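You operate a simulated robot arm through the tools that you are given. There is no shell and no other tool. Be economical: measure what you need, move in short steps, check, and stop when the job is done.

You are at the controls of a simulated robot arm. One attempt, no reset.

Task
The maroon trainer won't start. Find what is wrong and get it running.
Fine: look at the black clamp, the fuel tap and the four coil plugs; push a plug on only with the ignition off; leave the rest alone.

The check looks at the end state, three seconds after you hand in, the way a careful person would. Anything else that was tipped, shoved, dropped, spilled or broken makes it a failure.

Robot
A 6-joint arm with a two-finger parallel gripper, fixed in place. Base frame: the origin is at the foot of the arm, x ahead of it, y to its left, z up. Lengths are in mm, angles in rad, forces in N, time in s.
With the tool pointing down near the work surface it reaches from about 140 to 800 mm from the base axis. Its first joint turns from -2.897 to 2.897 rad. Payload 3.91 kg.
The tool frame sits at the grasp point between the pads (the TCP): z along the fingers, y along the line on which they close. The tips reach 30 mm beyond it. Largest opening 110 mm; finger width 20, thickness 10; the body of the gripper, 48 by 112 mm, starts 55 mm behind the TCP.
Orientation is that of the tool frame in the base frame, as a unit quaternion [x, y, z, w]. With the fingers straight down and closing along the base's y, the tool's x points along the base's -x, its y along +y and its z along -z.

Tools
- The arm moves only by the tool move_arm. Its arguments are lists of equal length, an entry for each row: "slide": the shift along the base's x, y, z in mm, a list of three; "rot": the turn, a rotation vector about the base's x, y, z in rad, a list of three; "grip": the closure in counts, from 0 (fully open) to 255 (shut). In form: {"slide": [[tx, ty, tz], ...], "rot": [[ax, ay, az], ...], "grip": [grip, ...]}. A call has 1 to 10 rows; each row shifts and turns the commanded pose from where the row before left it. Rows are played at 5 a second. More than 50 mm and 0.15 rad between two rows, or a gripper value outside its range, and nothing of the call is played. Where a pose cannot be reached the arm comes as near as it can. A force on the tool above 90 N (or 10 N above the force at the start of the call, whichever is more), or a blocked arm, ends the call early, and 0.2 s more pass. The fingers move at their own pace (about 108 mm/s each) and stop on an object; they squeeze with about 45 N. The grip force told is the motor's: it shows also when the fingers shut on nothing. Time passes only in rows, and 0.2 s behind the last, so rows that do not move let the fingers close. The reply holds the time, the measured pose of the TCP, the force on the tool along the base axes, the opening and the grip force, in the units named above and with some noise, with the torque about the TCP (base axes, N m) and any sound that the robot's microphone picked up, and new pictures: "views" is both (left out), scene, wrist or none.
- Cameras (640 x 400 px; columns grow to the right, rows downward): "scene" is fixed at [399.6, -649.9, 1356.9]; the picture's right is [0.96, -0.27, 0.00], its down [-0.19, -0.69, -0.70] and it looks along [0.18, 0.67, -0.72] (base axes); focal length 214 px, centre (320, 200). "wrist" rides on the gripper at [77, 7, -114] in the tool frame; the picture's right is [-0.09, 1.00, 0.00], its down [-0.80, -0.07, -0.59] and it looks along [-0.59, -0.05, 0.80] (tool axes); focal length 270 px, centre (320, 200). There is no depth. A picture from a camera that has moved, and an enlarged one, comes with that camera's place and axes in the base frame and with its lens.
- slide_trunk(by): slides the trunk up (or, below 0, down) by that many mm; the arm rides with it, the base frame stays. It gives what a move gives, with no picture.
- enlarge(camera, box): a new picture of the part [left, top, right, bottom] of that camera's present view, enlarged. It takes no simulated time.
- job_done(): hands the job in; it is judged then, once.

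Work in short steps. Places have to be worked out from the pictures, the camera data and where the tool is seen: move nearer, look again, correct. Check each grasp and each placing, and mend what went wrong. You have 120 turns and 200 pictures in all, those below and enlarged ones among them. Open the gripper and draw the arm clear of the work before you hand the job in, unless the task says otherwise; then end with one line.

The tools are called after "Request:" by a JSON object that holds its "op" and its "data". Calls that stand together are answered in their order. move_arm: Moves the arm, as the interface text tells. Its arguments: {"type":"object","properties":{"slide":{"type":"array"},"rot":{"type":"array"},"grip":{"type":"array"},"views":{"type":"string","enum":["both","scene","wrist","none"]}},"required":["slide","rot","grip"]} The other tools are called the same way: slide_trunk (by) slides the trunk up or down; enlarge (camera, box) takes an enlarged picture of a part of a camera's view; job_done () hands the job in.

At the start:

```text
clock: 0.0
ee_pos: [421.6, -115.2, 1180.9]
ee_rot: [0.0, 1.0, 0.0, 0.0]
ft_force: [0.0, 0.8, 0.0]
wrist_torque: [-0.02, 0.0, 0.03]
gripper_width: 109.9
gripper_force: 0.1
trunk travel left (down, up): [-475.0, 65.0]
```

scene: 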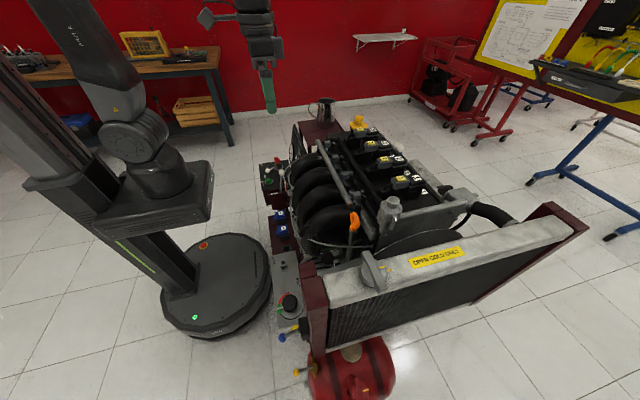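
wrist: 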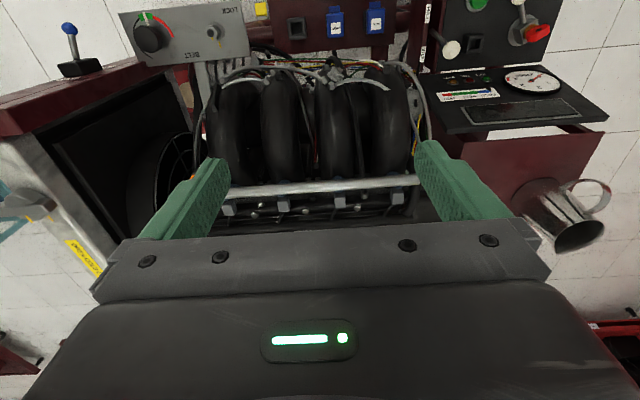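

I start by looking closely at the engine, panel and tap areas from the present views.

Request:
{"op": "enlarge", "data": {"camera": "scene", "box": [260, 90, 440, 210]}}

Request:
{"op": "enlarge", "data": {"camera": "scene", "box": [230, 150, 370, 250]}}

Request:
{"op": "enlarge", "data": {"camera": "scene", "box": [250, 240, 410, 400]}}

Request:
{"op": "enlarge", "data": {"camera": "wrist", "box": [400, 0, 620, 140]}}

```text
3.33 times, centred on (350, 150) of scene
camera zoom: at [399.6, -649.9, 1356.9], right [0.96, -0.27, 0.0], down [-0.19, -0.69, -0.7], along [0.18, 0.67, -0.72], focal length 715 px, centre (220, 367)
```

zoom: 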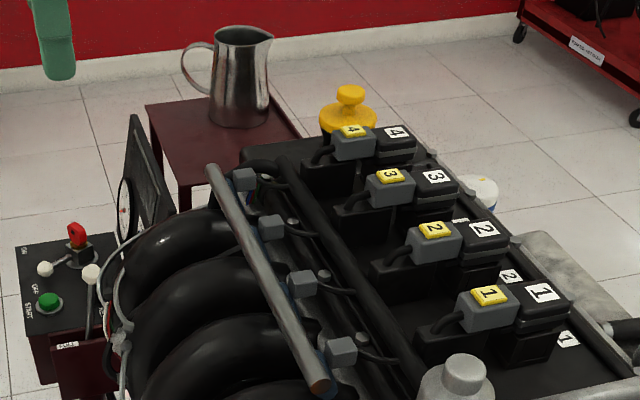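

```text
4.00 times, centred on (300, 200) of scene
camera zoom: at [399.6, -649.9, 1356.9], right [0.96, -0.27, 0.0], down [-0.19, -0.69, -0.7], along [0.18, 0.67, -0.72], focal length 858 px, centre (400, 200)
```

zoom: 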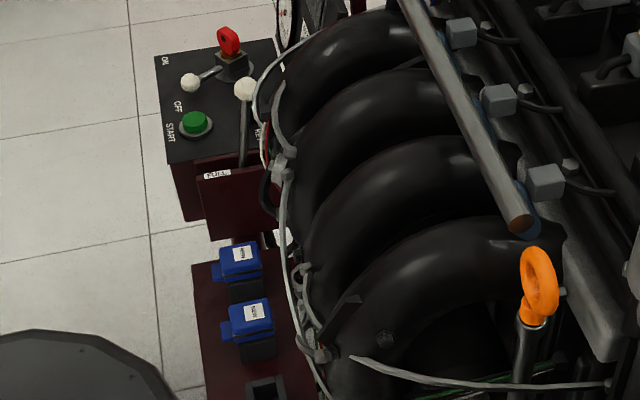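

```text
2.50 times, centred on (330, 320) of scene
camera zoom: at [399.6, -649.9, 1356.9], right [0.96, -0.27, 0.0], down [-0.19, -0.69, -0.7], along [0.18, 0.67, -0.72], focal length 536 px, centre (295, -100)
```

zoom: 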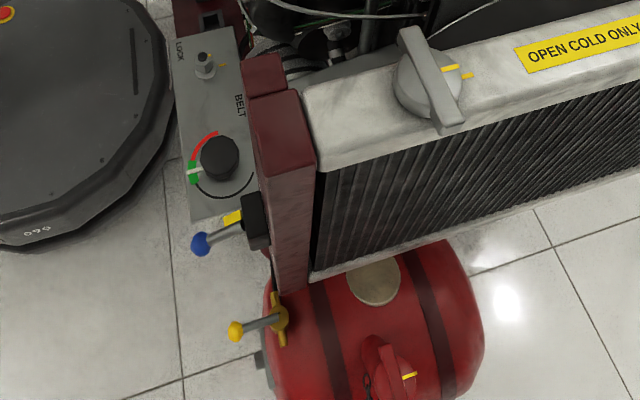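

```text
2.86 times, centred on (510, 70) of wrist
camera zoom: at [345.6, -109.9, 1294.7], right [0.09, 1.0, 0.0], down [0.8, -0.07, 0.59], along [0.59, -0.05, -0.8], focal length 772 px, centre (-223, 571)
```

zoom: 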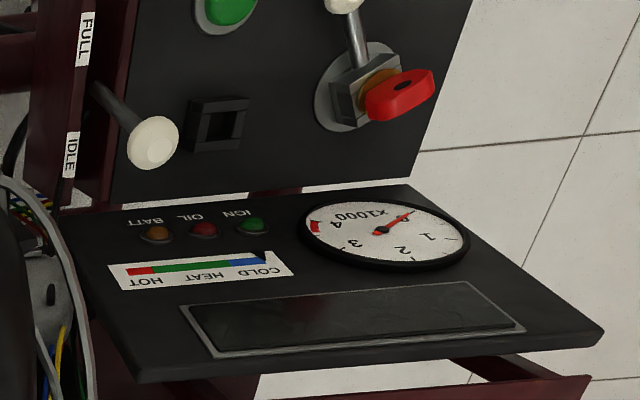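

The tach is at zero. I zoom in tighter on the coil plugs, key and the tap/clamp.

Request:
{"op": "enlarge", "data": {"camera": "scene", "box": [340, 120, 436, 190]}}

Request:
{"op": "enlarge", "data": {"camera": "scene", "box": [256, 150, 304, 190]}}

Request:
{"op": "enlarge", "data": {"camera": "scene", "box": [265, 240, 345, 390]}}

Request:
{"op": "enlarge", "data": {"camera": "wrist", "box": [40, 0, 260, 140]}}

Request:
{"op": "enlarge", "data": {"camera": "wrist", "box": [240, 0, 440, 100]}}

```text
5.71 times, centred on (388, 155) of scene
camera zoom: at [399.6, -649.9, 1356.9], right [0.96, -0.27, 0.0], down [-0.19, -0.69, -0.7], along [0.18, 0.67, -0.72], focal length 1226 px, centre (-69, 457)
```

zoom: 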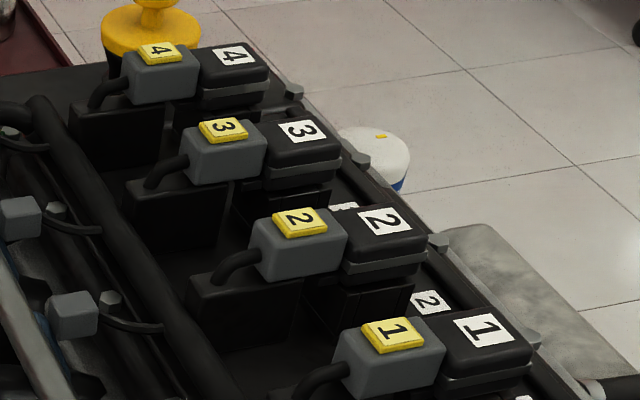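

```text
10.00 times, centred on (280, 170) of scene
camera zoom: at [399.6, -649.9, 1356.9], right [0.96, -0.27, 0.0], down [-0.19, -0.69, -0.7], along [0.18, 0.67, -0.72], focal length 2145 px, centre (720, 500)
```

zoom: 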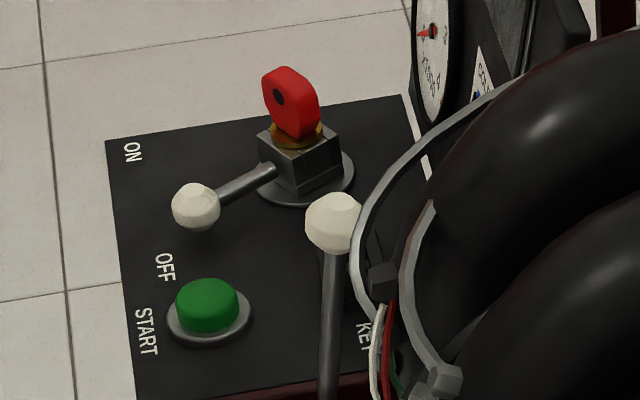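

```text
2.67 times, centred on (305, 315) of scene
camera zoom: at [399.6, -649.9, 1356.9], right [0.96, -0.27, 0.0], down [-0.19, -0.69, -0.7], along [0.18, 0.67, -0.72], focal length 572 px, centre (360, -107)
```

zoom: 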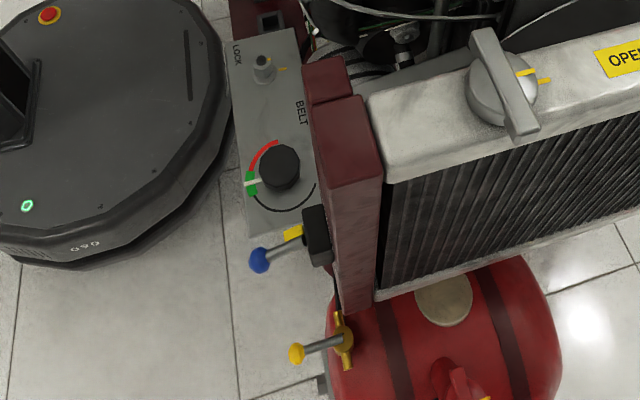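

```text
2.86 times, centred on (150, 70) of wrist
camera zoom: at [345.6, -109.9, 1294.7], right [0.09, 1.0, 0.0], down [0.8, -0.07, 0.59], along [0.59, -0.05, -0.8], focal length 772 px, centre (806, 571)
```

zoom: 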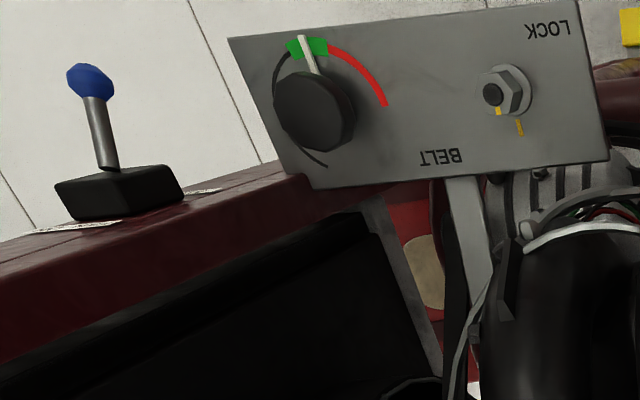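

```text
3.20 times, centred on (340, 50) of wrist
camera zoom: at [345.6, -109.9, 1294.7], right [0.09, 1.0, 0.0], down [0.8, -0.07, 0.59], along [0.59, -0.05, -0.8], focal length 865 px, centre (256, 680)
```

zoom: 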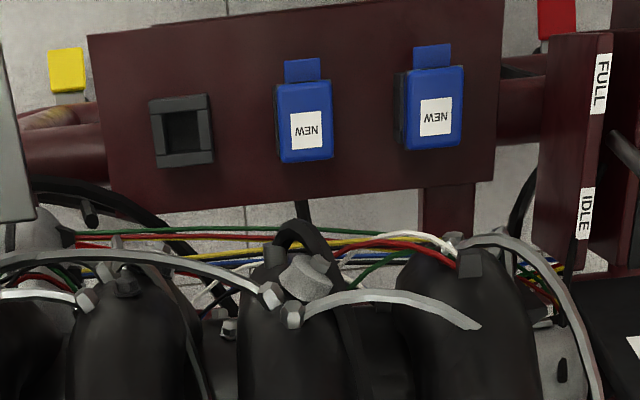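

Plugs 1–4 look alike from here but need a side view; the lever by the key seems near OFF. I pull the hand back and tilt it to look down at the robot-side panels and whatever sits below them (battery clamp).

Request:
{"op": "move_arm", "data": {"slide": [[-35, 0, 0], [-35, 0, 0], [-35, 0, 0], [-35, 0, 0]], "rot": [[0, 0.1, 0], [0, 0.1, 0], [0, 0.1, 0], [0, 0.1, 0]], "grip": [0, 0, 0, 0]}}

```text
clock: 1.0
ee_pos: [281.9, -115.2, 1181.1]
ee_rot: [0.0, 0.98, 0.0, -0.199]
ft_force: [0.6, -0.5, 0.3]
wrist_torque: [-0.02, -0.03, 0.0]
gripper_width: 110.1
gripper_force: 0.0
trunk travel left (down, up): [-475.0, 65.0]
camera wrist: at [255.5, -109.7, 1315.6], right [0.08, 1.0, -0.03], down [0.97, -0.07, 0.23], along [0.23, -0.05, -0.97], focal length 270 px, centre (320, 200)
```

scene: 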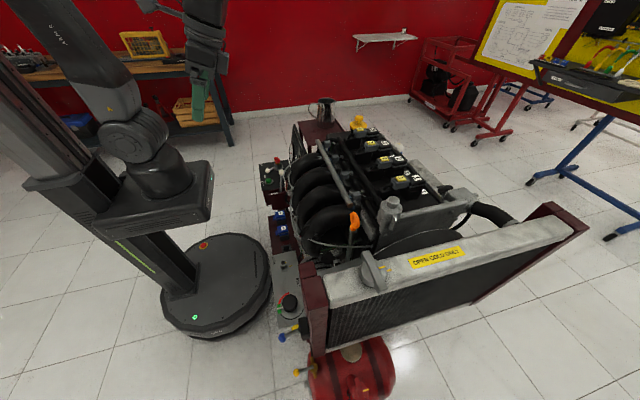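
wrist: 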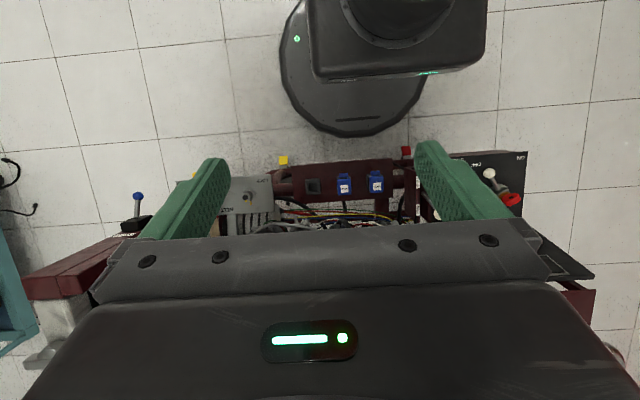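

The view shows the frame's robot side, with small red and yellow items at its ends. I enlarge those.

Request:
{"op": "enlarge", "data": {"camera": "wrist", "box": [250, 140, 430, 240]}}

Request:
{"op": "enlarge", "data": {"camera": "wrist", "box": [430, 140, 600, 280]}}

```text
3.56 times, centred on (340, 190) of wrist
camera zoom: at [255.5, -109.7, 1315.6], right [0.08, 1.0, -0.03], down [0.97, -0.07, 0.23], along [0.23, -0.05, -0.97], focal length 961 px, centre (249, 236)
```

zoom: 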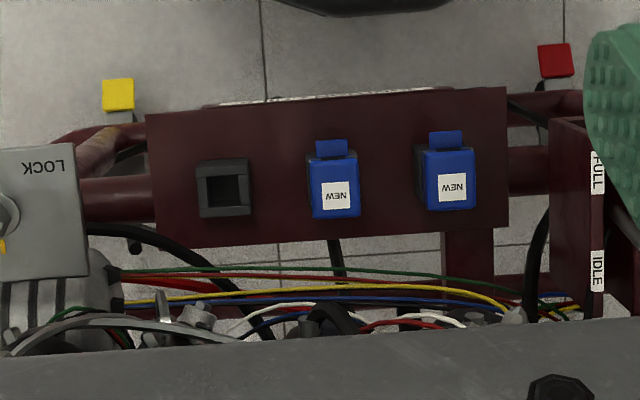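

```text
2.86 times, centred on (515, 210) of wrist
camera zoom: at [255.5, -109.7, 1315.6], right [0.08, 1.0, -0.03], down [0.97, -0.07, 0.23], along [0.23, -0.05, -0.97], focal length 772 px, centre (-237, 171)
```

zoom: 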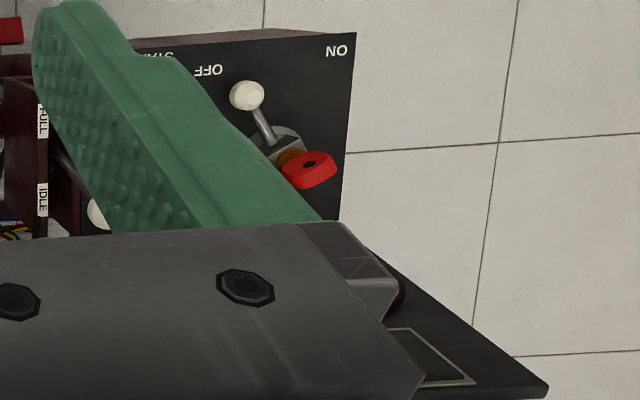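

Ignition lever points at OFF; three holders on the centre panel (two "NEW" filled, one empty); a red and a yellow tag sit on something lower, likely the battery. I go level again, then ride the trunk down to look at it.

Request:
{"op": "move_arm", "data": {"slide": [[-20, 0, 0], [-20, 0, 0], [-20, 0, 0], [-20, 0, 0]], "rot": [[0, -0.1, 0], [0, -0.1, 0], [0, -0.1, 0], [0, -0.1, 0]], "grip": [0, 0, 0, 0], "views": "none"}}

Request:
{"op": "slide_trunk", "data": {"by": -350}}

Request:
{"op": "move_arm", "data": {"slide": [[0, 0, 0]], "rot": [[0, 0, 0]], "grip": [0]}}

```text
clock: 2.2
ee_pos: [217.9, -119.9, 1154.8]
ee_rot: [-0.002, 0.997, 0.023, -0.068]
ft_force: [-0.1, -0.5, -0.2]
wrist_torque: [0.0, 0.01, 0.01]
gripper_width: 109.9
gripper_force: 0.0
trunk travel left (down, up): [-475.0, 65.0]
stopped in row 4: the arm was blocked; the commanded pose is now the measured one
```

```text
clock: 5.6
ee_pos: [209.9, -119.8, 810.9]
ee_rot: [0.001, 0.997, 0.027, -0.077]
ft_force: [-0.5, 0.1, 0.5]
wrist_torque: [0.01, 0.03, -0.01]
gripper_width: 110.1
gripper_force: 0.1
trunk travel left (down, up): [-125.0, 415.0]
```

```text
clock: 6.0
ee_pos: [211.3, -119.3, 812.5]
ee_rot: [0.001, 0.997, 0.027, -0.078]
ft_force: [-0.7, -0.4, 0.5]
wrist_torque: [-0.03, 0.01, 0.01]
gripper_width: 110.3
gripper_force: 0.2
trunk travel left (down, up): [-125.0, 415.0]
camera wrist: at [152.3, -119.5, 936.4], right [0.09, 0.99, 0.04], down [0.88, -0.1, 0.46], along [0.46, -0.01, -0.89], focal length 270 px, centre (320, 200)
```

scene: 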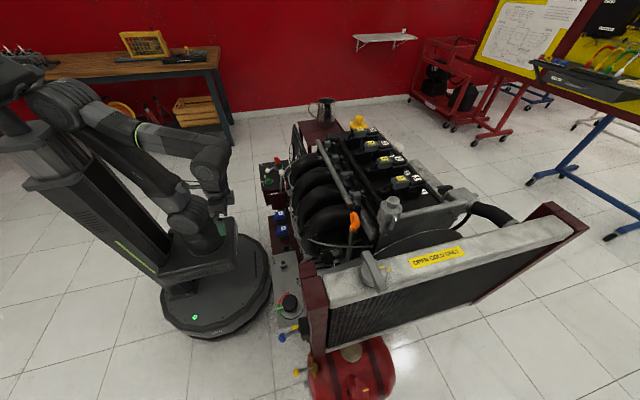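
wrist: 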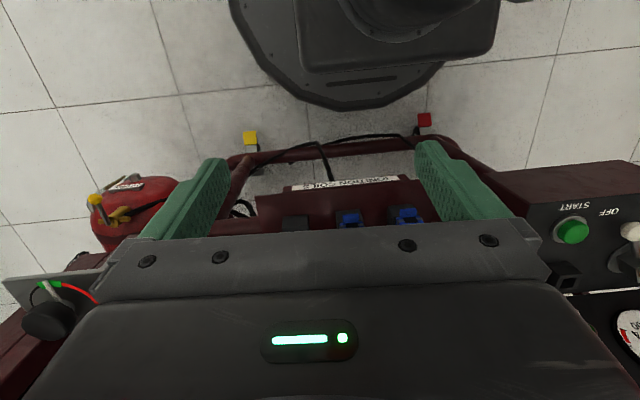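

Now the tank with its tap (left) and two tagged cables are in view. I enlarge both.

Request:
{"op": "enlarge", "data": {"camera": "wrist", "box": [210, 90, 470, 240]}}

Request:
{"op": "enlarge", "data": {"camera": "wrist", "box": [60, 150, 220, 260]}}

```text
2.46 times, centred on (340, 165) of wrist
camera zoom: at [152.3, -119.5, 936.4], right [0.09, 0.99, 0.04], down [0.88, -0.1, 0.46], along [0.46, -0.01, -0.89], focal length 665 px, centre (271, 286)
```

zoom: 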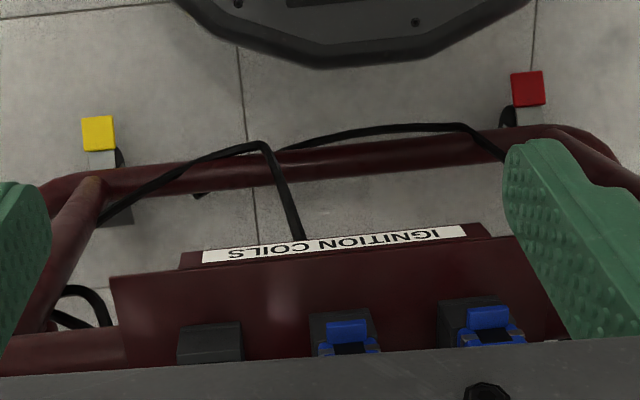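

```text
3.64 times, centred on (140, 205) of wrist
camera zoom: at [152.3, -119.5, 936.4], right [0.09, 0.99, 0.04], down [0.88, -0.1, 0.46], along [0.46, -0.01, -0.89], focal length 983 px, centre (974, 182)
```

zoom: 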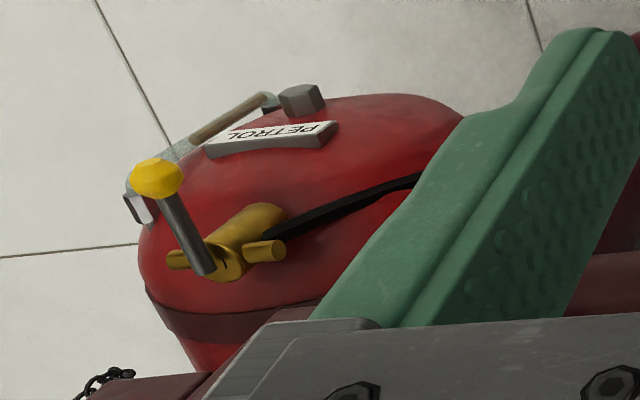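

The red/yellow tags are down near floor level (castor-brake-like), so the battery must be elsewhere. I scan other parts of the scene view for a battery and black clamp.

Request:
{"op": "enlarge", "data": {"camera": "scene", "box": [380, 130, 540, 250]}}

Request:
{"op": "enlarge", "data": {"camera": "scene", "box": [280, 85, 400, 165]}}

Request:
{"op": "enlarge", "data": {"camera": "scene", "box": [290, 190, 400, 290]}}

```text
3.33 times, centred on (460, 190) of scene
camera zoom: at [399.6, -649.9, 1356.9], right [0.96, -0.27, 0.0], down [-0.19, -0.69, -0.7], along [0.18, 0.67, -0.72], focal length 715 px, centre (-147, 233)
```

zoom: 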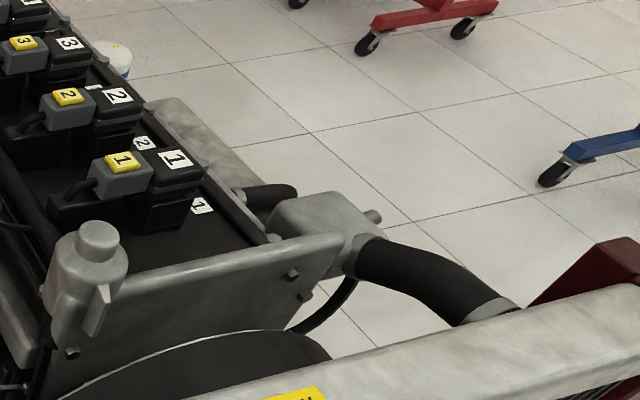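

```text
5.00 times, centred on (340, 125) of scene
camera zoom: at [399.6, -649.9, 1356.9], right [0.96, -0.27, 0.0], down [-0.19, -0.69, -0.7], along [0.18, 0.67, -0.72], focal length 1072 px, centre (220, 575)
```

zoom: 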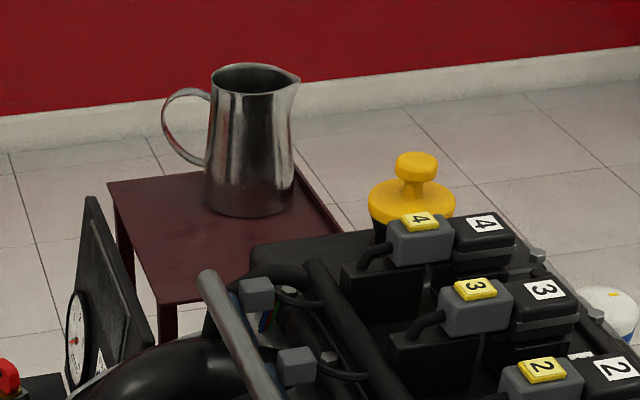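

```text
4.00 times, centred on (345, 240) of scene
camera zoom: at [399.6, -649.9, 1356.9], right [0.96, -0.27, 0.0], down [-0.19, -0.69, -0.7], along [0.18, 0.67, -0.72], focal length 858 px, centre (220, 40)
```

zoom: 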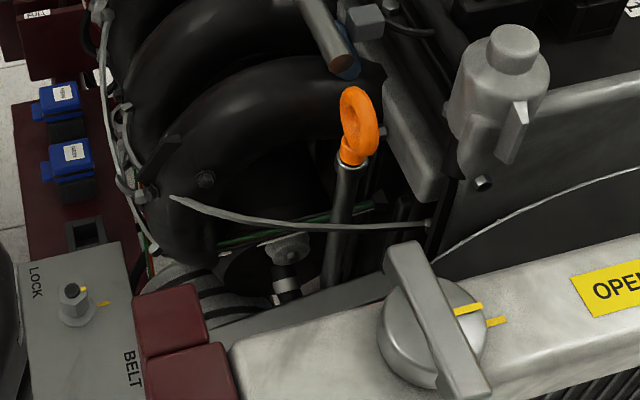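

The fuel tap works out near (350, -550, 460). I move the hand toward it (staying at x≈240, robot side) for a better look at tap and the black block with the blue lever.

Request:
{"op": "move_arm", "data": {"slide": [[5, -45, 0], [5, -45, 0], [5, -45, 0], [5, -45, 0], [5, -45, 0], [5, -45, 0]], "rot": [[0, 0, 0], [0, 0, 0], [0, 0, 0], [0, 0, 0], [0, 0, 0], [0, 0, 0]], "grip": [0, 0, 0, 0, 0, 0], "views": "wrist"}}

```text
clock: 7.4
ee_pos: [244.4, -391.7, 808.0]
ee_rot: [0.001, 0.998, 0.019, -0.059]
ft_force: [-0.4, 0.7, 1.2]
wrist_torque: [-0.03, 0.0, 0.0]
gripper_width: 109.8
gripper_force: 0.1
trunk travel left (down, up): [-125.0, 415.0]
camera wrist: at [181.9, -390.4, 931.0], right [0.09, 1.0, 0.03], down [0.87, -0.09, 0.49], along [0.49, -0.02, -0.87], focal length 270 px, centre (320, 200)
```

wrist: 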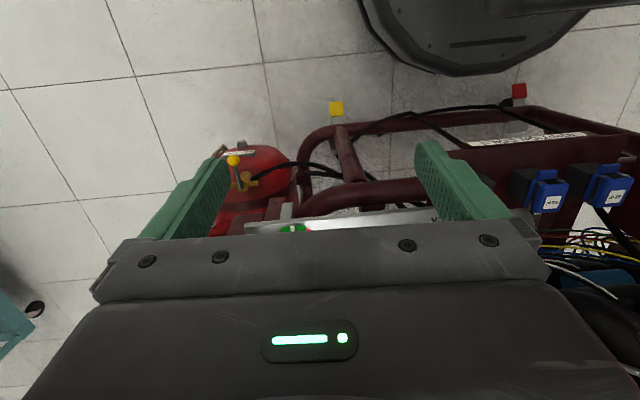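

Request:
{"op": "enlarge", "data": {"camera": "wrist", "box": [205, 140, 325, 215]}}

```text
5.33 times, centred on (265, 178) of wrist
camera zoom: at [181.9, -390.4, 931.0], right [0.09, 1.0, 0.03], down [0.87, -0.09, 0.49], along [0.49, -0.02, -0.87], focal length 1442 px, centre (613, 320)
```

zoom: 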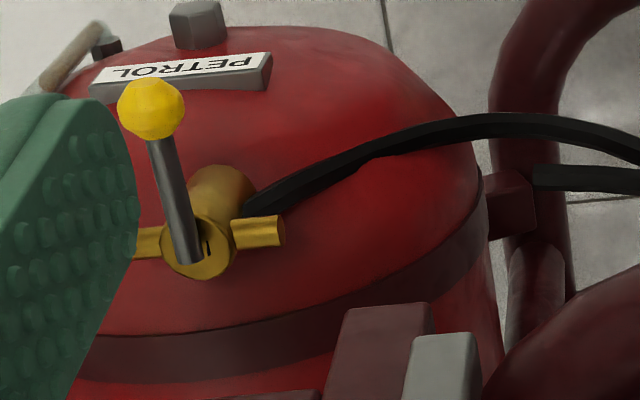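

Request:
{"op": "enlarge", "data": {"camera": "scene", "box": [284, 350, 334, 385]}}

Request:
{"op": "enlarge", "data": {"camera": "scene", "box": [270, 310, 320, 345]}}

```text
11.43 times, centred on (309, 368) of scene
camera zoom: at [399.6, -649.9, 1356.9], right [0.96, -0.27, 0.0], down [-0.19, -0.69, -0.7], along [0.18, 0.67, -0.72], focal length 2451 px, centre (446, -1714)
```

zoom: 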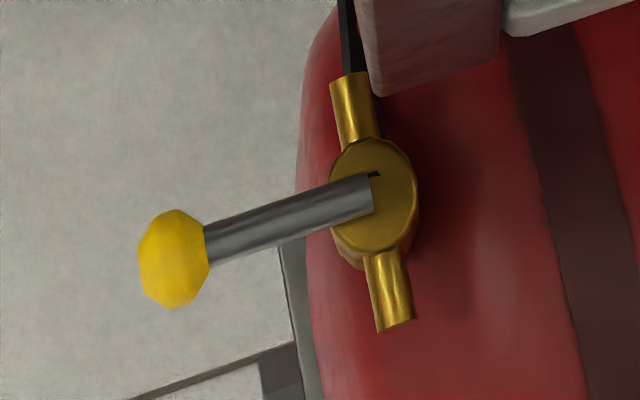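

```text
11.43 times, centred on (295, 328) of scene
camera zoom: at [399.6, -649.9, 1356.9], right [0.96, -0.27, 0.0], down [-0.19, -0.69, -0.7], along [0.18, 0.67, -0.72], focal length 2451 px, centre (606, -1257)
```

zoom: 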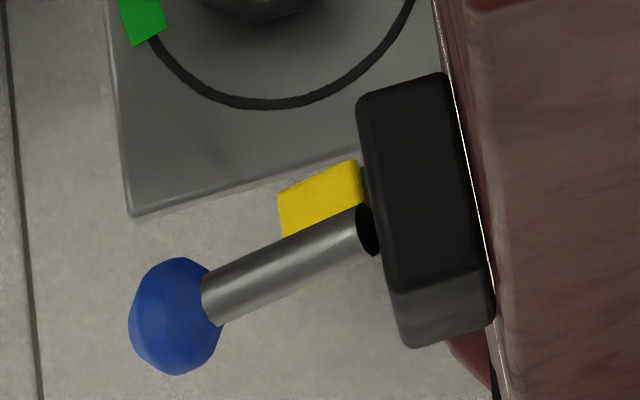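

The tap lever stands square across its pipe stubs (pipe runs along y, hose at +y end): it looks shut. Before touching it I find the black clamp and inspect the plugs: trunk up, then over the engine.

Request:
{"op": "slide_trunk", "data": {"by": 350}}

Request:
{"op": "move_arm", "data": {"slide": [[35, 45, 0], [35, 45, 0], [35, 45, 0], [35, 45, 0], [35, 45, 0], [35, 45, 0], [35, 45, 0], [35, 45, 0], [35, 45, 0]], "rot": [[0, 0, 0], [0, 0, 0], [0, 0, 0], [0, 0, 0], [0, 0, 0], [0, 0, 0], [0, 0, 0], [0, 0, 0], [0, 0, 0]], "grip": [0, 0, 0, 0, 0, 0, 0, 0, 0]}}

```text
clock: 10.8
ee_pos: [245.0, -391.7, 1159.0]
ee_rot: [0.0, 0.998, 0.02, -0.06]
ft_force: [0.1, 0.7, -0.1]
wrist_torque: [0.01, 0.02, 0.0]
gripper_width: 110.2
gripper_force: 0.0
trunk travel left (down, up): [-475.0, 65.0]
```

```text
refused: row 1 steps farther than a row can; nothing moved
```

Request:
{"op": "move_arm", "data": {"slide": [[25, 43, 0], [25, 43, 0], [25, 43, 0], [25, 43, 0], [25, 43, 0], [25, 43, 0], [25, 43, 0], [25, 43, 0], [25, 43, 0], [25, 43, 0]], "rot": [[0, 0, 0], [0, 0, 0], [0, 0, 0], [0, 0, 0], [0, 0, 0], [0, 0, 0], [0, 0, 0], [0, 0, 0], [0, 0, 0], [0, 0, 0]], "grip": [0, 0, 0, 0, 0, 0, 0, 0, 0, 0], "views": "wrist"}}

```text
clock: 13.0
ee_pos: [495.2, 41.0, 1157.2]
ee_rot: [0.0, 0.998, 0.02, -0.06]
ft_force: [0.4, -0.7, 0.9]
wrist_torque: [-0.01, 0.02, -0.03]
gripper_width: 110.1
gripper_force: 0.0
trunk travel left (down, up): [-475.0, 65.0]
camera wrist: at [433.0, 42.4, 1279.9], right [0.09, 1.0, 0.03], down [0.87, -0.09, 0.49], along [0.49, -0.02, -0.87], focal length 270 px, centre (320, 200)
```

wrist: 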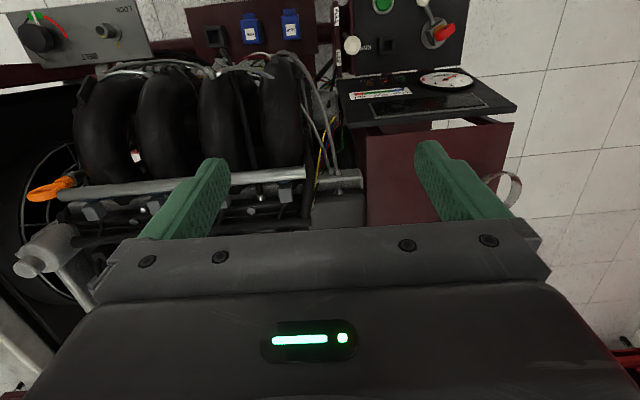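

The gripper hides the far half, so I yaw the hand 90° so the camera looks along +y, moving over the coils.

Request:
{"op": "move_arm", "data": {"slide": [[12, 10, 0], [12, 10, 0], [12, 10, 0], [12, 10, 0], [12, 10, 0], [12, 10, 0], [12, 10, 0], [12, 10, 0], [12, 10, 0], [12, 10, 0]], "rot": [[0, 0, 0.15], [0, 0, 0.15], [0, 0, 0.15], [0, 0, 0.15], [0, 0, 0.15], [0, 0, 0.15], [0, 0, 0.15], [0, 0, 0.15], [0, 0, 0.15], [0, 0, 0.15]], "grip": [0, 0, 0, 0, 0, 0, 0, 0, 0, 0], "views": "both"}}

```text
clock: 15.2
ee_pos: [615.3, 139.2, 1158.2]
ee_rot: [-0.681, 0.729, -0.027, -0.059]
ft_force: [0.5, -0.8, 0.2]
wrist_torque: [-0.01, -0.01, -0.01]
gripper_width: 110.0
gripper_force: 0.1
trunk travel left (down, up): [-475.0, 65.0]
camera wrist: at [608.7, 76.4, 1280.7], right [-0.99, 0.16, 0.03], down [0.15, 0.86, 0.49], along [0.05, 0.49, -0.87], focal length 270 px, centre (320, 200)
```

scene: 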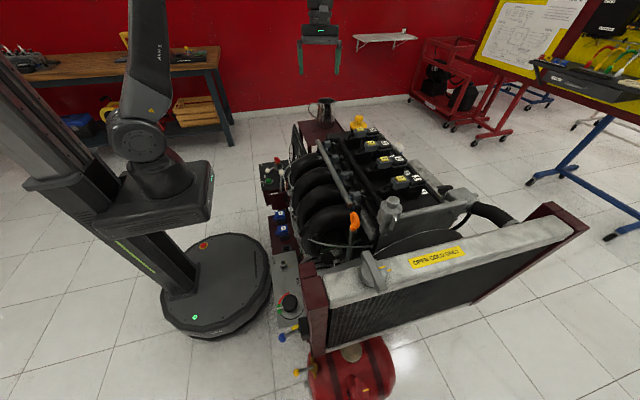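
wrist: 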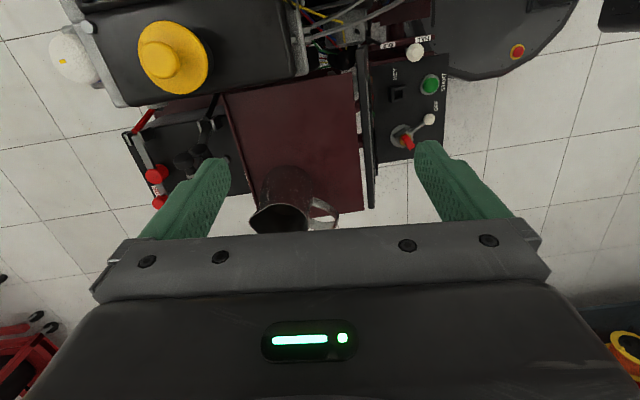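

The battery is there, past the engine's +y end, with red clamp and something black. I enlarge it.

Request:
{"op": "enlarge", "data": {"camera": "wrist", "box": [110, 90, 250, 220]}}

Request:
{"op": "enlarge", "data": {"camera": "wrist", "box": [340, 20, 480, 170]}}

```text
3.08 times, centred on (180, 155) of wrist
camera zoom: at [608.7, 76.4, 1280.7], right [-0.99, 0.16, 0.03], down [0.15, 0.86, 0.49], along [0.05, 0.49, -0.87], focal length 832 px, centre (751, 338)
```

zoom: 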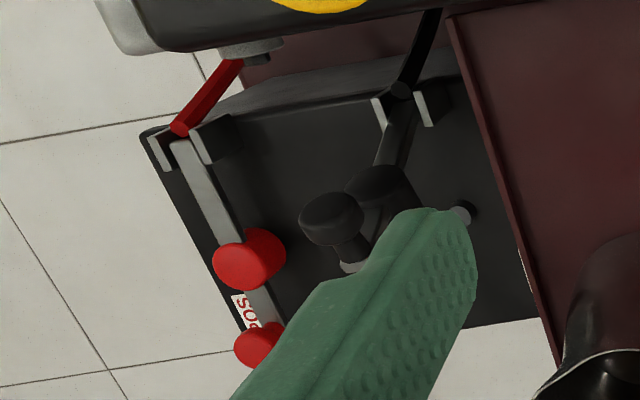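

```text
2.67 times, centred on (410, 95) of wrist
camera zoom: at [608.7, 76.4, 1280.7], right [-0.99, 0.16, 0.03], down [0.15, 0.86, 0.49], along [0.05, 0.49, -0.87], focal length 721 px, centre (80, 480)
```

zoom: 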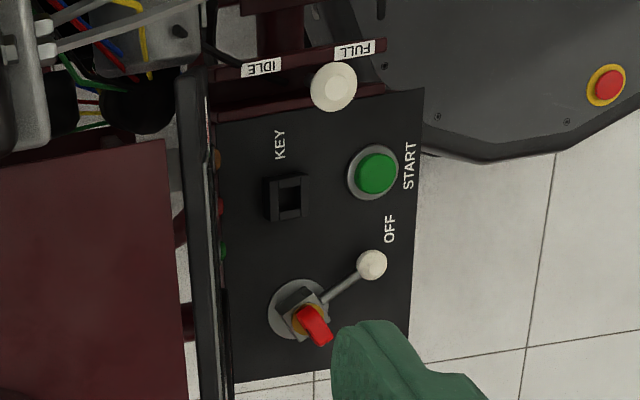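

The black-knobbed lever/clamp is half hidden by a finger. I shift +x so it appears between the fingers.

Request:
{"op": "move_arm", "data": {"slide": [[45, 10, 0], [45, 10, 0]], "rot": [[0, 0, 0], [0, 0, 0]], "grip": [0, 0], "views": "wrist"}}

Request:
{"op": "enlarge", "data": {"camera": "wrist", "box": [160, 80, 330, 220]}}

```text
clock: 15.8
ee_pos: [706.2, 159.3, 1156.1]
ee_rot: [-0.68, 0.731, -0.026, -0.059]
ft_force: [-0.1, -0.4, -0.2]
wrist_torque: [-0.02, 0.02, 0.0]
gripper_width: 109.9
gripper_force: 0.0
trunk travel left (down, up): [-475.0, 65.0]
camera wrist: at [700.7, 96.3, 1279.8], right [-0.99, 0.16, 0.03], down [0.16, 0.86, 0.49], along [0.05, 0.49, -0.87], focal length 270 px, centre (320, 200)
```

wrist: 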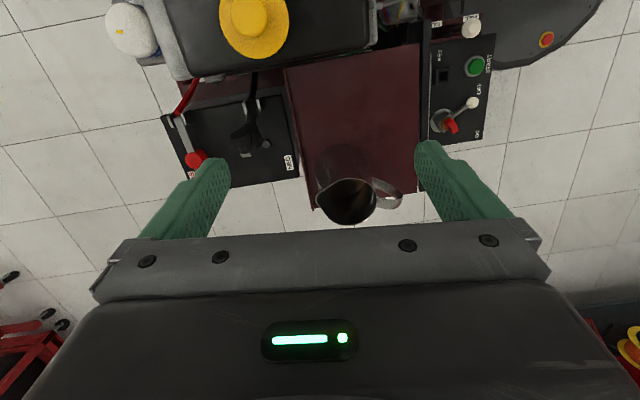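

```text
2.86 times, centred on (245, 150) of wrist
camera zoom: at [700.7, 96.3, 1279.8], right [-0.99, 0.16, 0.03], down [0.16, 0.86, 0.49], along [0.05, 0.49, -0.87], focal length 772 px, centre (534, 343)
```

zoom: 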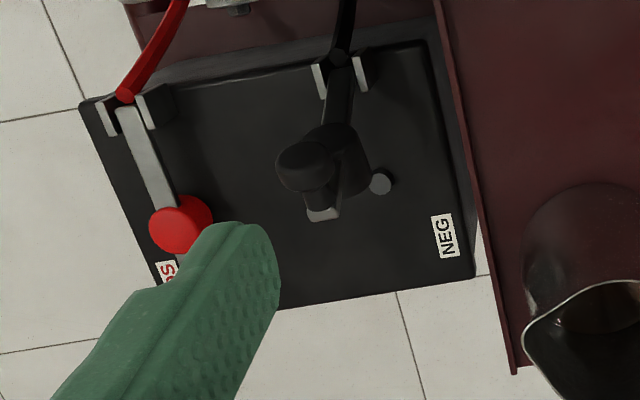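

The NEG clamp arm is swung up off its post (bare post visible), so that is one fault. Post ≈ (819, 250, 740), raised black knob ≈ (818, 189, ~880). Now the coil plugs from above.

Request:
{"op": "move_arm", "data": {"slide": [[-10, -47, 0], [-10, -47, 0], [-10, -47, 0], [-10, -47, 0], [-10, -47, 0], [-10, -47, 0]], "rot": [[0, 0, 0], [0, 0, 0], [0, 0, 0], [0, 0, 0], [0, 0, 0], [0, 0, 0]], "grip": [0, 0, 0, 0, 0, 0], "views": "wrist"}}

Request:
{"op": "enlarge", "data": {"camera": "wrist", "box": [210, 0, 430, 140]}}

```text
clock: 17.2
ee_pos: [645.7, -123.9, 1157.8]
ee_rot: [-0.679, 0.731, -0.025, -0.058]
ft_force: [-0.8, 0.5, 0.1]
wrist_torque: [0.02, 0.02, 0.0]
gripper_width: 110.3
gripper_force: 0.0
trunk travel left (down, up): [-475.0, 65.0]
camera wrist: at [638.4, -186.9, 1280.4], right [-0.99, 0.16, 0.03], down [0.15, 0.86, 0.49], along [0.05, 0.49, -0.87], focal length 270 px, centre (320, 200)
```

wrist: 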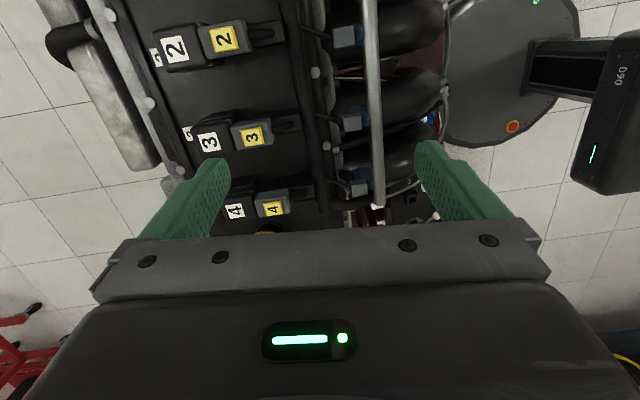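

```text
2.86 times, centred on (320, 70) of wrist
camera zoom: at [638.4, -186.9, 1280.4], right [-0.99, 0.16, 0.03], down [0.15, 0.86, 0.49], along [0.05, 0.49, -0.87], focal length 772 px, centre (320, 571)
```

zoom: 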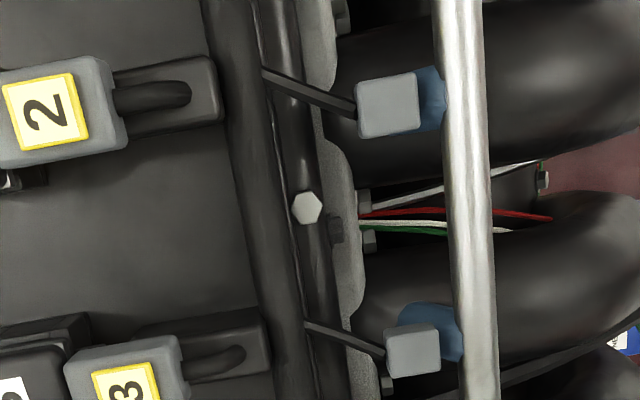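

Request:
{"op": "enlarge", "data": {"camera": "wrist", "box": [140, 0, 300, 110]}}

Request:
{"op": "enlarge", "data": {"camera": "wrist", "box": [180, 100, 310, 220]}}

```text
3.64 times, centred on (220, 55) of wrist
camera zoom: at [638.4, -186.9, 1280.4], right [-0.99, 0.16, 0.03], down [0.15, 0.86, 0.49], along [0.05, 0.49, -0.87], focal length 983 px, centre (684, 727)
```

zoom: 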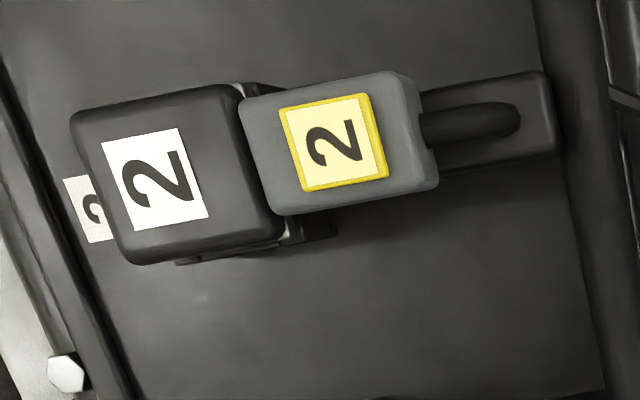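

```text
3.33 times, centred on (245, 160) of wrist
camera zoom: at [638.4, -186.9, 1280.4], right [-0.99, 0.16, 0.03], down [0.15, 0.86, 0.49], along [0.05, 0.49, -0.87], focal length 901 px, centre (570, 333)
```

zoom: 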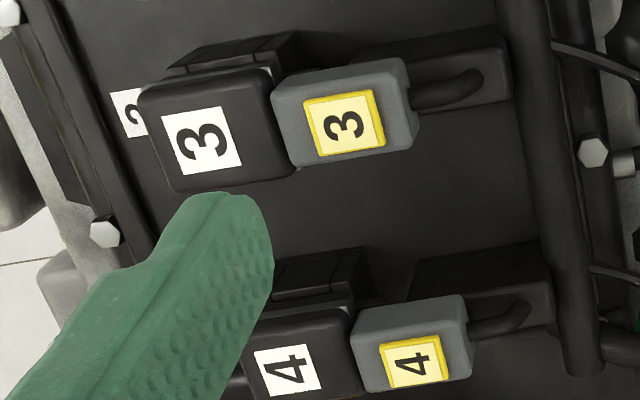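

Plugs 2, 3, 4 look butted against their coils. I move -y a bit to check plug 1 and 2 too.

Request:
{"op": "move_arm", "data": {"slide": [[5, -48, 0], [5, -48, 0], [5, -48, 0]], "rot": [[0, 0, 0], [0, 0, 0], [0, 0, 0]], "grip": [0, 0, 0], "views": "wrist"}}

Request:
{"op": "enlarge", "data": {"camera": "wrist", "box": [140, 0, 320, 130]}}

Request:
{"op": "enlarge", "data": {"camera": "wrist", "box": [170, 90, 310, 210]}}

```text
clock: 18.0
ee_pos: [660.9, -267.9, 1158.0]
ee_rot: [-0.679, 0.731, -0.025, -0.058]
ft_force: [0.8, -0.3, -0.5]
wrist_torque: [0.05, -0.03, -0.01]
gripper_width: 110.0
gripper_force: 0.1
trunk travel left (down, up): [-475.0, 65.0]
camera wrist: at [653.9, -331.1, 1280.4], right [-0.99, 0.16, 0.03], down [0.16, 0.86, 0.49], along [0.05, 0.49, -0.87], focal length 270 px, centre (320, 200)
```

wrist: 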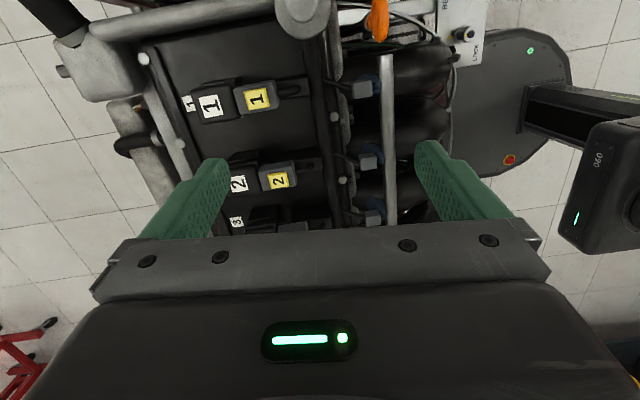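

```text
3.08 times, centred on (230, 65) of wrist
camera zoom: at [653.9, -331.1, 1280.4], right [-0.99, 0.16, 0.03], down [0.16, 0.86, 0.49], along [0.05, 0.49, -0.87], focal length 832 px, centre (597, 615)
```

zoom: 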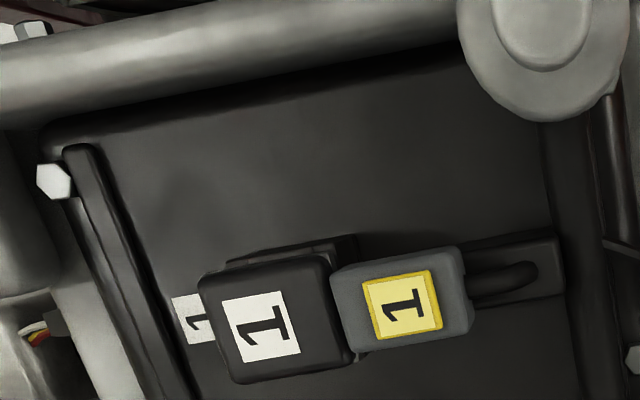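

```text
3.33 times, centred on (240, 150) of wrist
camera zoom: at [653.9, -331.1, 1280.4], right [-0.99, 0.16, 0.03], down [0.16, 0.86, 0.49], along [0.05, 0.49, -0.87], focal length 901 px, centre (587, 367)
```

zoom: 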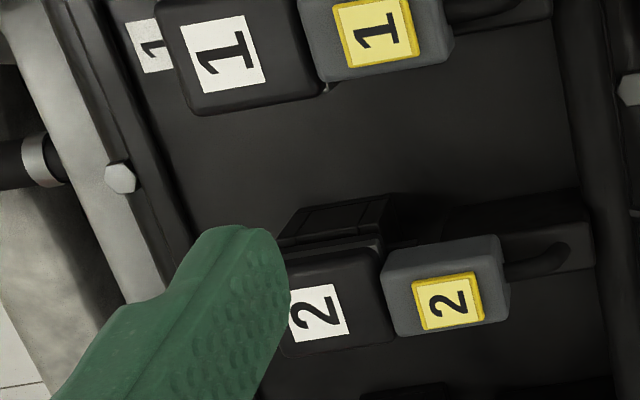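

All four plugs are seated and matched. So the faults are the raised NEG clamp and the closed tap. I return toward the battery, yawing so the camera looks outward to see the clamp arm in profile.

Request:
{"op": "move_arm", "data": {"slide": [[-5, 42, -5], [-5, 42, -5], [-5, 42, -5], [-5, 42, -5], [-5, 42, -5], [-5, 42, -5], [-5, 42, -5], [-5, 42, -5], [-5, 42, -5], [-5, 42, -5]], "rot": [[0, 0, -0.13], [0, 0, -0.13], [0, 0, -0.13], [0, 0, -0.13], [0, 0, -0.13], [0, 0, -0.13], [0, 0, -0.13], [0, 0, -0.13], [0, 0, -0.13], [0, 0, -0.13]], "grip": [0, 0, 0, 0, 0, 0, 0, 0, 0, 0], "views": "wrist"}}

```text
clock: 20.2
ee_pos: [610.1, 153.4, 1107.6]
ee_rot: [-0.098, 0.993, 0.014, -0.061]
ft_force: [-0.1, 1.1, -0.1]
wrist_torque: [0.02, 0.01, -0.01]
gripper_width: 109.9
gripper_force: 0.0
trunk travel left (down, up): [-475.0, 65.0]
camera wrist: at [548.1, 142.0, 1231.0], right [-0.11, 0.99, 0.03], down [0.87, 0.08, 0.49], along [0.49, 0.08, -0.87], focal length 270 px, centre (320, 200)
```

wrist: 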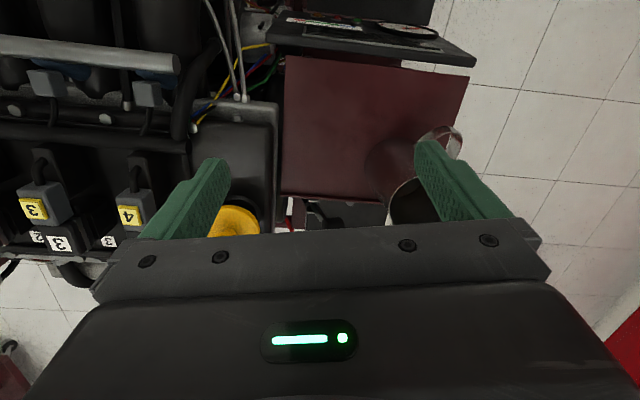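

The battery sits just behind the gripper edge. I tilt the hand outward (also what I need for reach) to bring it into view.

Request:
{"op": "move_arm", "data": {"slide": [[20, 0, 0], [20, 0, 0], [20, 0, 0]], "rot": [[0, -0.13, 0], [0, -0.13, 0], [0, -0.13, 0]], "grip": [0, 0, 0], "views": "wrist"}}

Request:
{"op": "enlarge", "data": {"camera": "wrist", "box": [220, 100, 420, 225]}}

```text
clock: 21.0
ee_pos: [669.4, 151.6, 1107.9]
ee_rot: [-0.099, 0.986, -0.005, 0.132]
ft_force: [-0.4, -0.9, 0.5]
wrist_torque: [0.02, -0.01, -0.02]
gripper_width: 110.0
gripper_force: 0.1
trunk travel left (down, up): [-475.0, 65.0]
camera wrist: at [565.9, 140.5, 1197.9], right [-0.11, 0.99, -0.01], down [0.61, 0.08, 0.78], along [0.78, 0.08, -0.62], focal length 270 px, centre (320, 200)
```

wrist: 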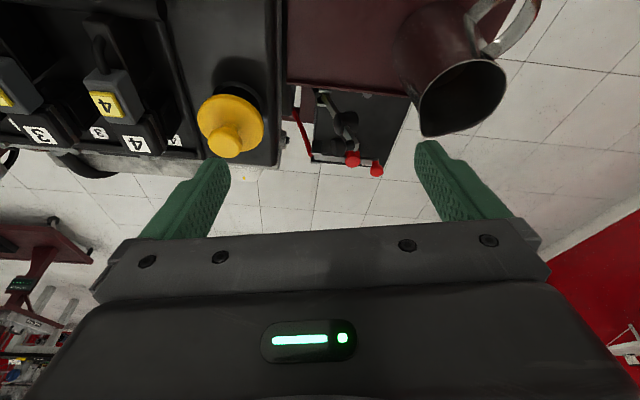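

```text
3.20 times, centred on (320, 162) of wrist
camera zoom: at [565.9, 140.5, 1197.9], right [-0.11, 0.99, -0.01], down [0.61, 0.08, 0.78], along [0.78, 0.08, -0.62], focal length 865 px, centre (320, 320)
```

zoom: 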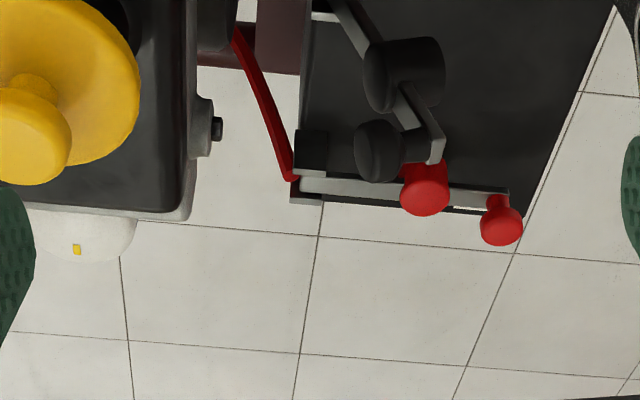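

Clamp arm worked out: pivot ≈ (820,165,770), bar raised ~66°, end knob ≈ (820,191,897); when flat the knob should be near (820,292,800). The jug (≈683,277, rim ~970) and yellow cap (≈740,74, ~1000) must be avoided, so I want the hand near vertical with the camera on the -y side; I test reach up here.

Request:
{"op": "move_arm", "data": {"slide": [[0, 0, 10], [0, 0, 10], [0, 0, 10]], "rot": [[0, 0.09, 0], [0, 0.09, 0], [0, 0.09, 0]], "grip": [0, 0, 0], "views": "none"}}

Request:
{"op": "move_arm", "data": {"slide": [[15, 2, 0], [15, 2, 0], [15, 2, 0], [15, 2, 0], [15, 2, 0], [15, 2, 0], [15, 2, 0], [15, 2, 0], [15, 2, 0], [15, 2, 0]], "rot": [[0, 0, 0.137], [0, 0, 0.137], [0, 0, 0.137], [0, 0, 0.137], [0, 0, 0.137], [0, 0, 0.137], [0, 0, 0.137], [0, 0, 0.137], [0, 0, 0.137], [0, 0, 0.137]], "grip": [255, 255, 255, 255, 255, 255, 255, 255, 255, 255], "views": "both"}}

```text
clock: 21.8
ee_pos: [669.4, 153.0, 1137.1]
ee_rot: [-0.099, 0.995, 0.009, -0.004]
ft_force: [0.3, 0.4, -1.6]
wrist_torque: [0.03, 0.01, 0.01]
gripper_width: 109.9
gripper_force: 0.0
trunk travel left (down, up): [-475.0, 65.0]
```

```text
clock: 24.0
ee_pos: [759.2, 159.8, 1147.9]
ee_rot: [-0.707, 0.707, 0.005, -0.008]
ft_force: [0.4, 0.4, -0.7]
wrist_torque: [-0.02, 0.05, 0.02]
gripper_width: 0.0
gripper_force: 37.8
out of reach, approached as far as the arm can: row 8, 10
trunk travel left (down, up): [-475.0, 65.0]
camera wrist: at [755.9, 81.8, 1261.4], right [-1.0, 0.09, 0.02], down [0.08, 0.8, 0.59], along [0.04, 0.59, -0.81], focal length 270 px, centre (320, 200)
```

scene: 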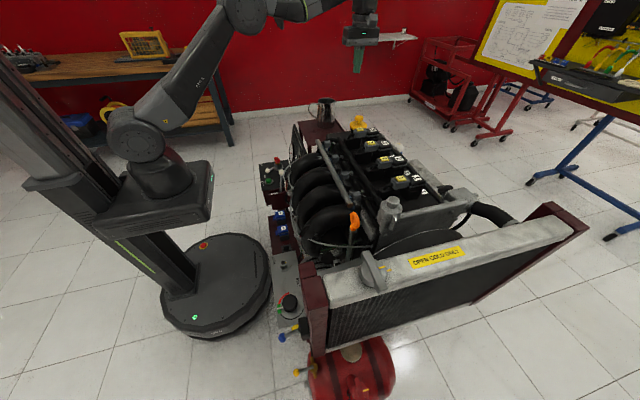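
wrist: 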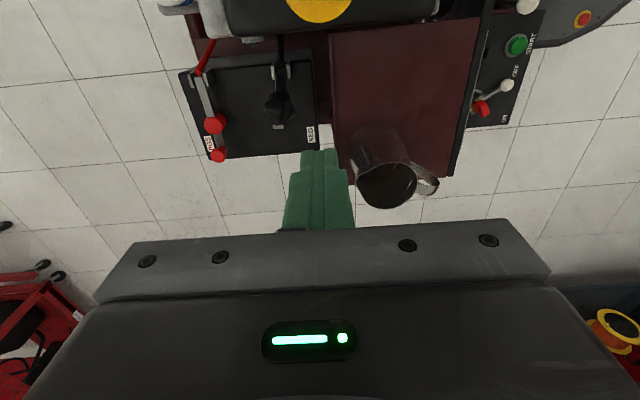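

Vertical reach here is limited to r≈776; lower down, with the trunk raised fully and slight outward lean, it should reach ~860. I zoom on the clamp from here to refine its position.

Request:
{"op": "enlarge", "data": {"camera": "wrist", "box": [170, 20, 330, 170]}}

```text
2.67 times, centred on (250, 95) of wrist
camera zoom: at [755.9, 81.8, 1261.4], right [-1.0, 0.09, 0.02], down [0.08, 0.8, 0.59], along [0.04, 0.59, -0.81], focal length 721 px, centre (507, 480)
```

zoom: 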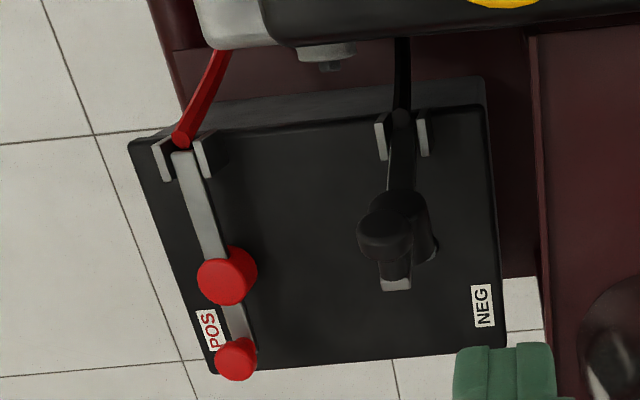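

Refined: pivot ≈ (817,165,748), knob top ≈ (821,191,895), flat knob would be ≈ (821,305,773). I raise the trunk fully for clearance, then come down at x≈820, y≈150 with the vertical hand.

Request:
{"op": "slide_trunk", "data": {"by": 65}}

Request:
{"op": "move_arm", "data": {"slide": [[0, 0, -45], [0, 0, -45], [0, 0, -45]], "rot": [[0, 0, 0], [0, 0, 0], [0, 0, 0]], "grip": [255, 255, 255], "views": "wrist"}}

```text
clock: 25.1
ee_pos: [761.1, 159.5, 1213.0]
ee_rot: [-0.707, 0.707, 0.005, -0.008]
ft_force: [0.2, -0.1, 0.7]
wrist_torque: [0.03, 0.01, 0.03]
gripper_width: 0.0
gripper_force: 37.6
trunk travel left (down, up): [-540.0, 0.0]
```

```text
clock: 25.9
ee_pos: [760.4, 158.5, 1077.2]
ee_rot: [-0.706, 0.708, 0.004, -0.006]
ft_force: [0.3, 0.4, 0.3]
wrist_torque: [-0.01, 0.04, -0.03]
gripper_width: 0.1
gripper_force: 37.9
trunk travel left (down, up): [-540.0, 0.0]
camera wrist: at [755.9, 81.9, 1191.3], right [-1.0, 0.09, 0.02], down [0.08, 0.8, 0.59], along [0.04, 0.59, -0.81], focal length 270 px, centre (320, 200)
```

wrist: 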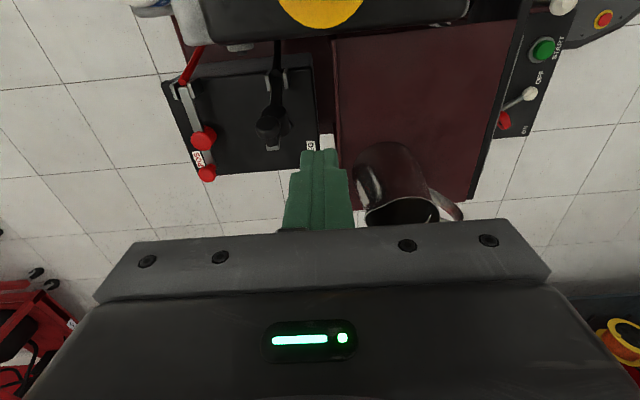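

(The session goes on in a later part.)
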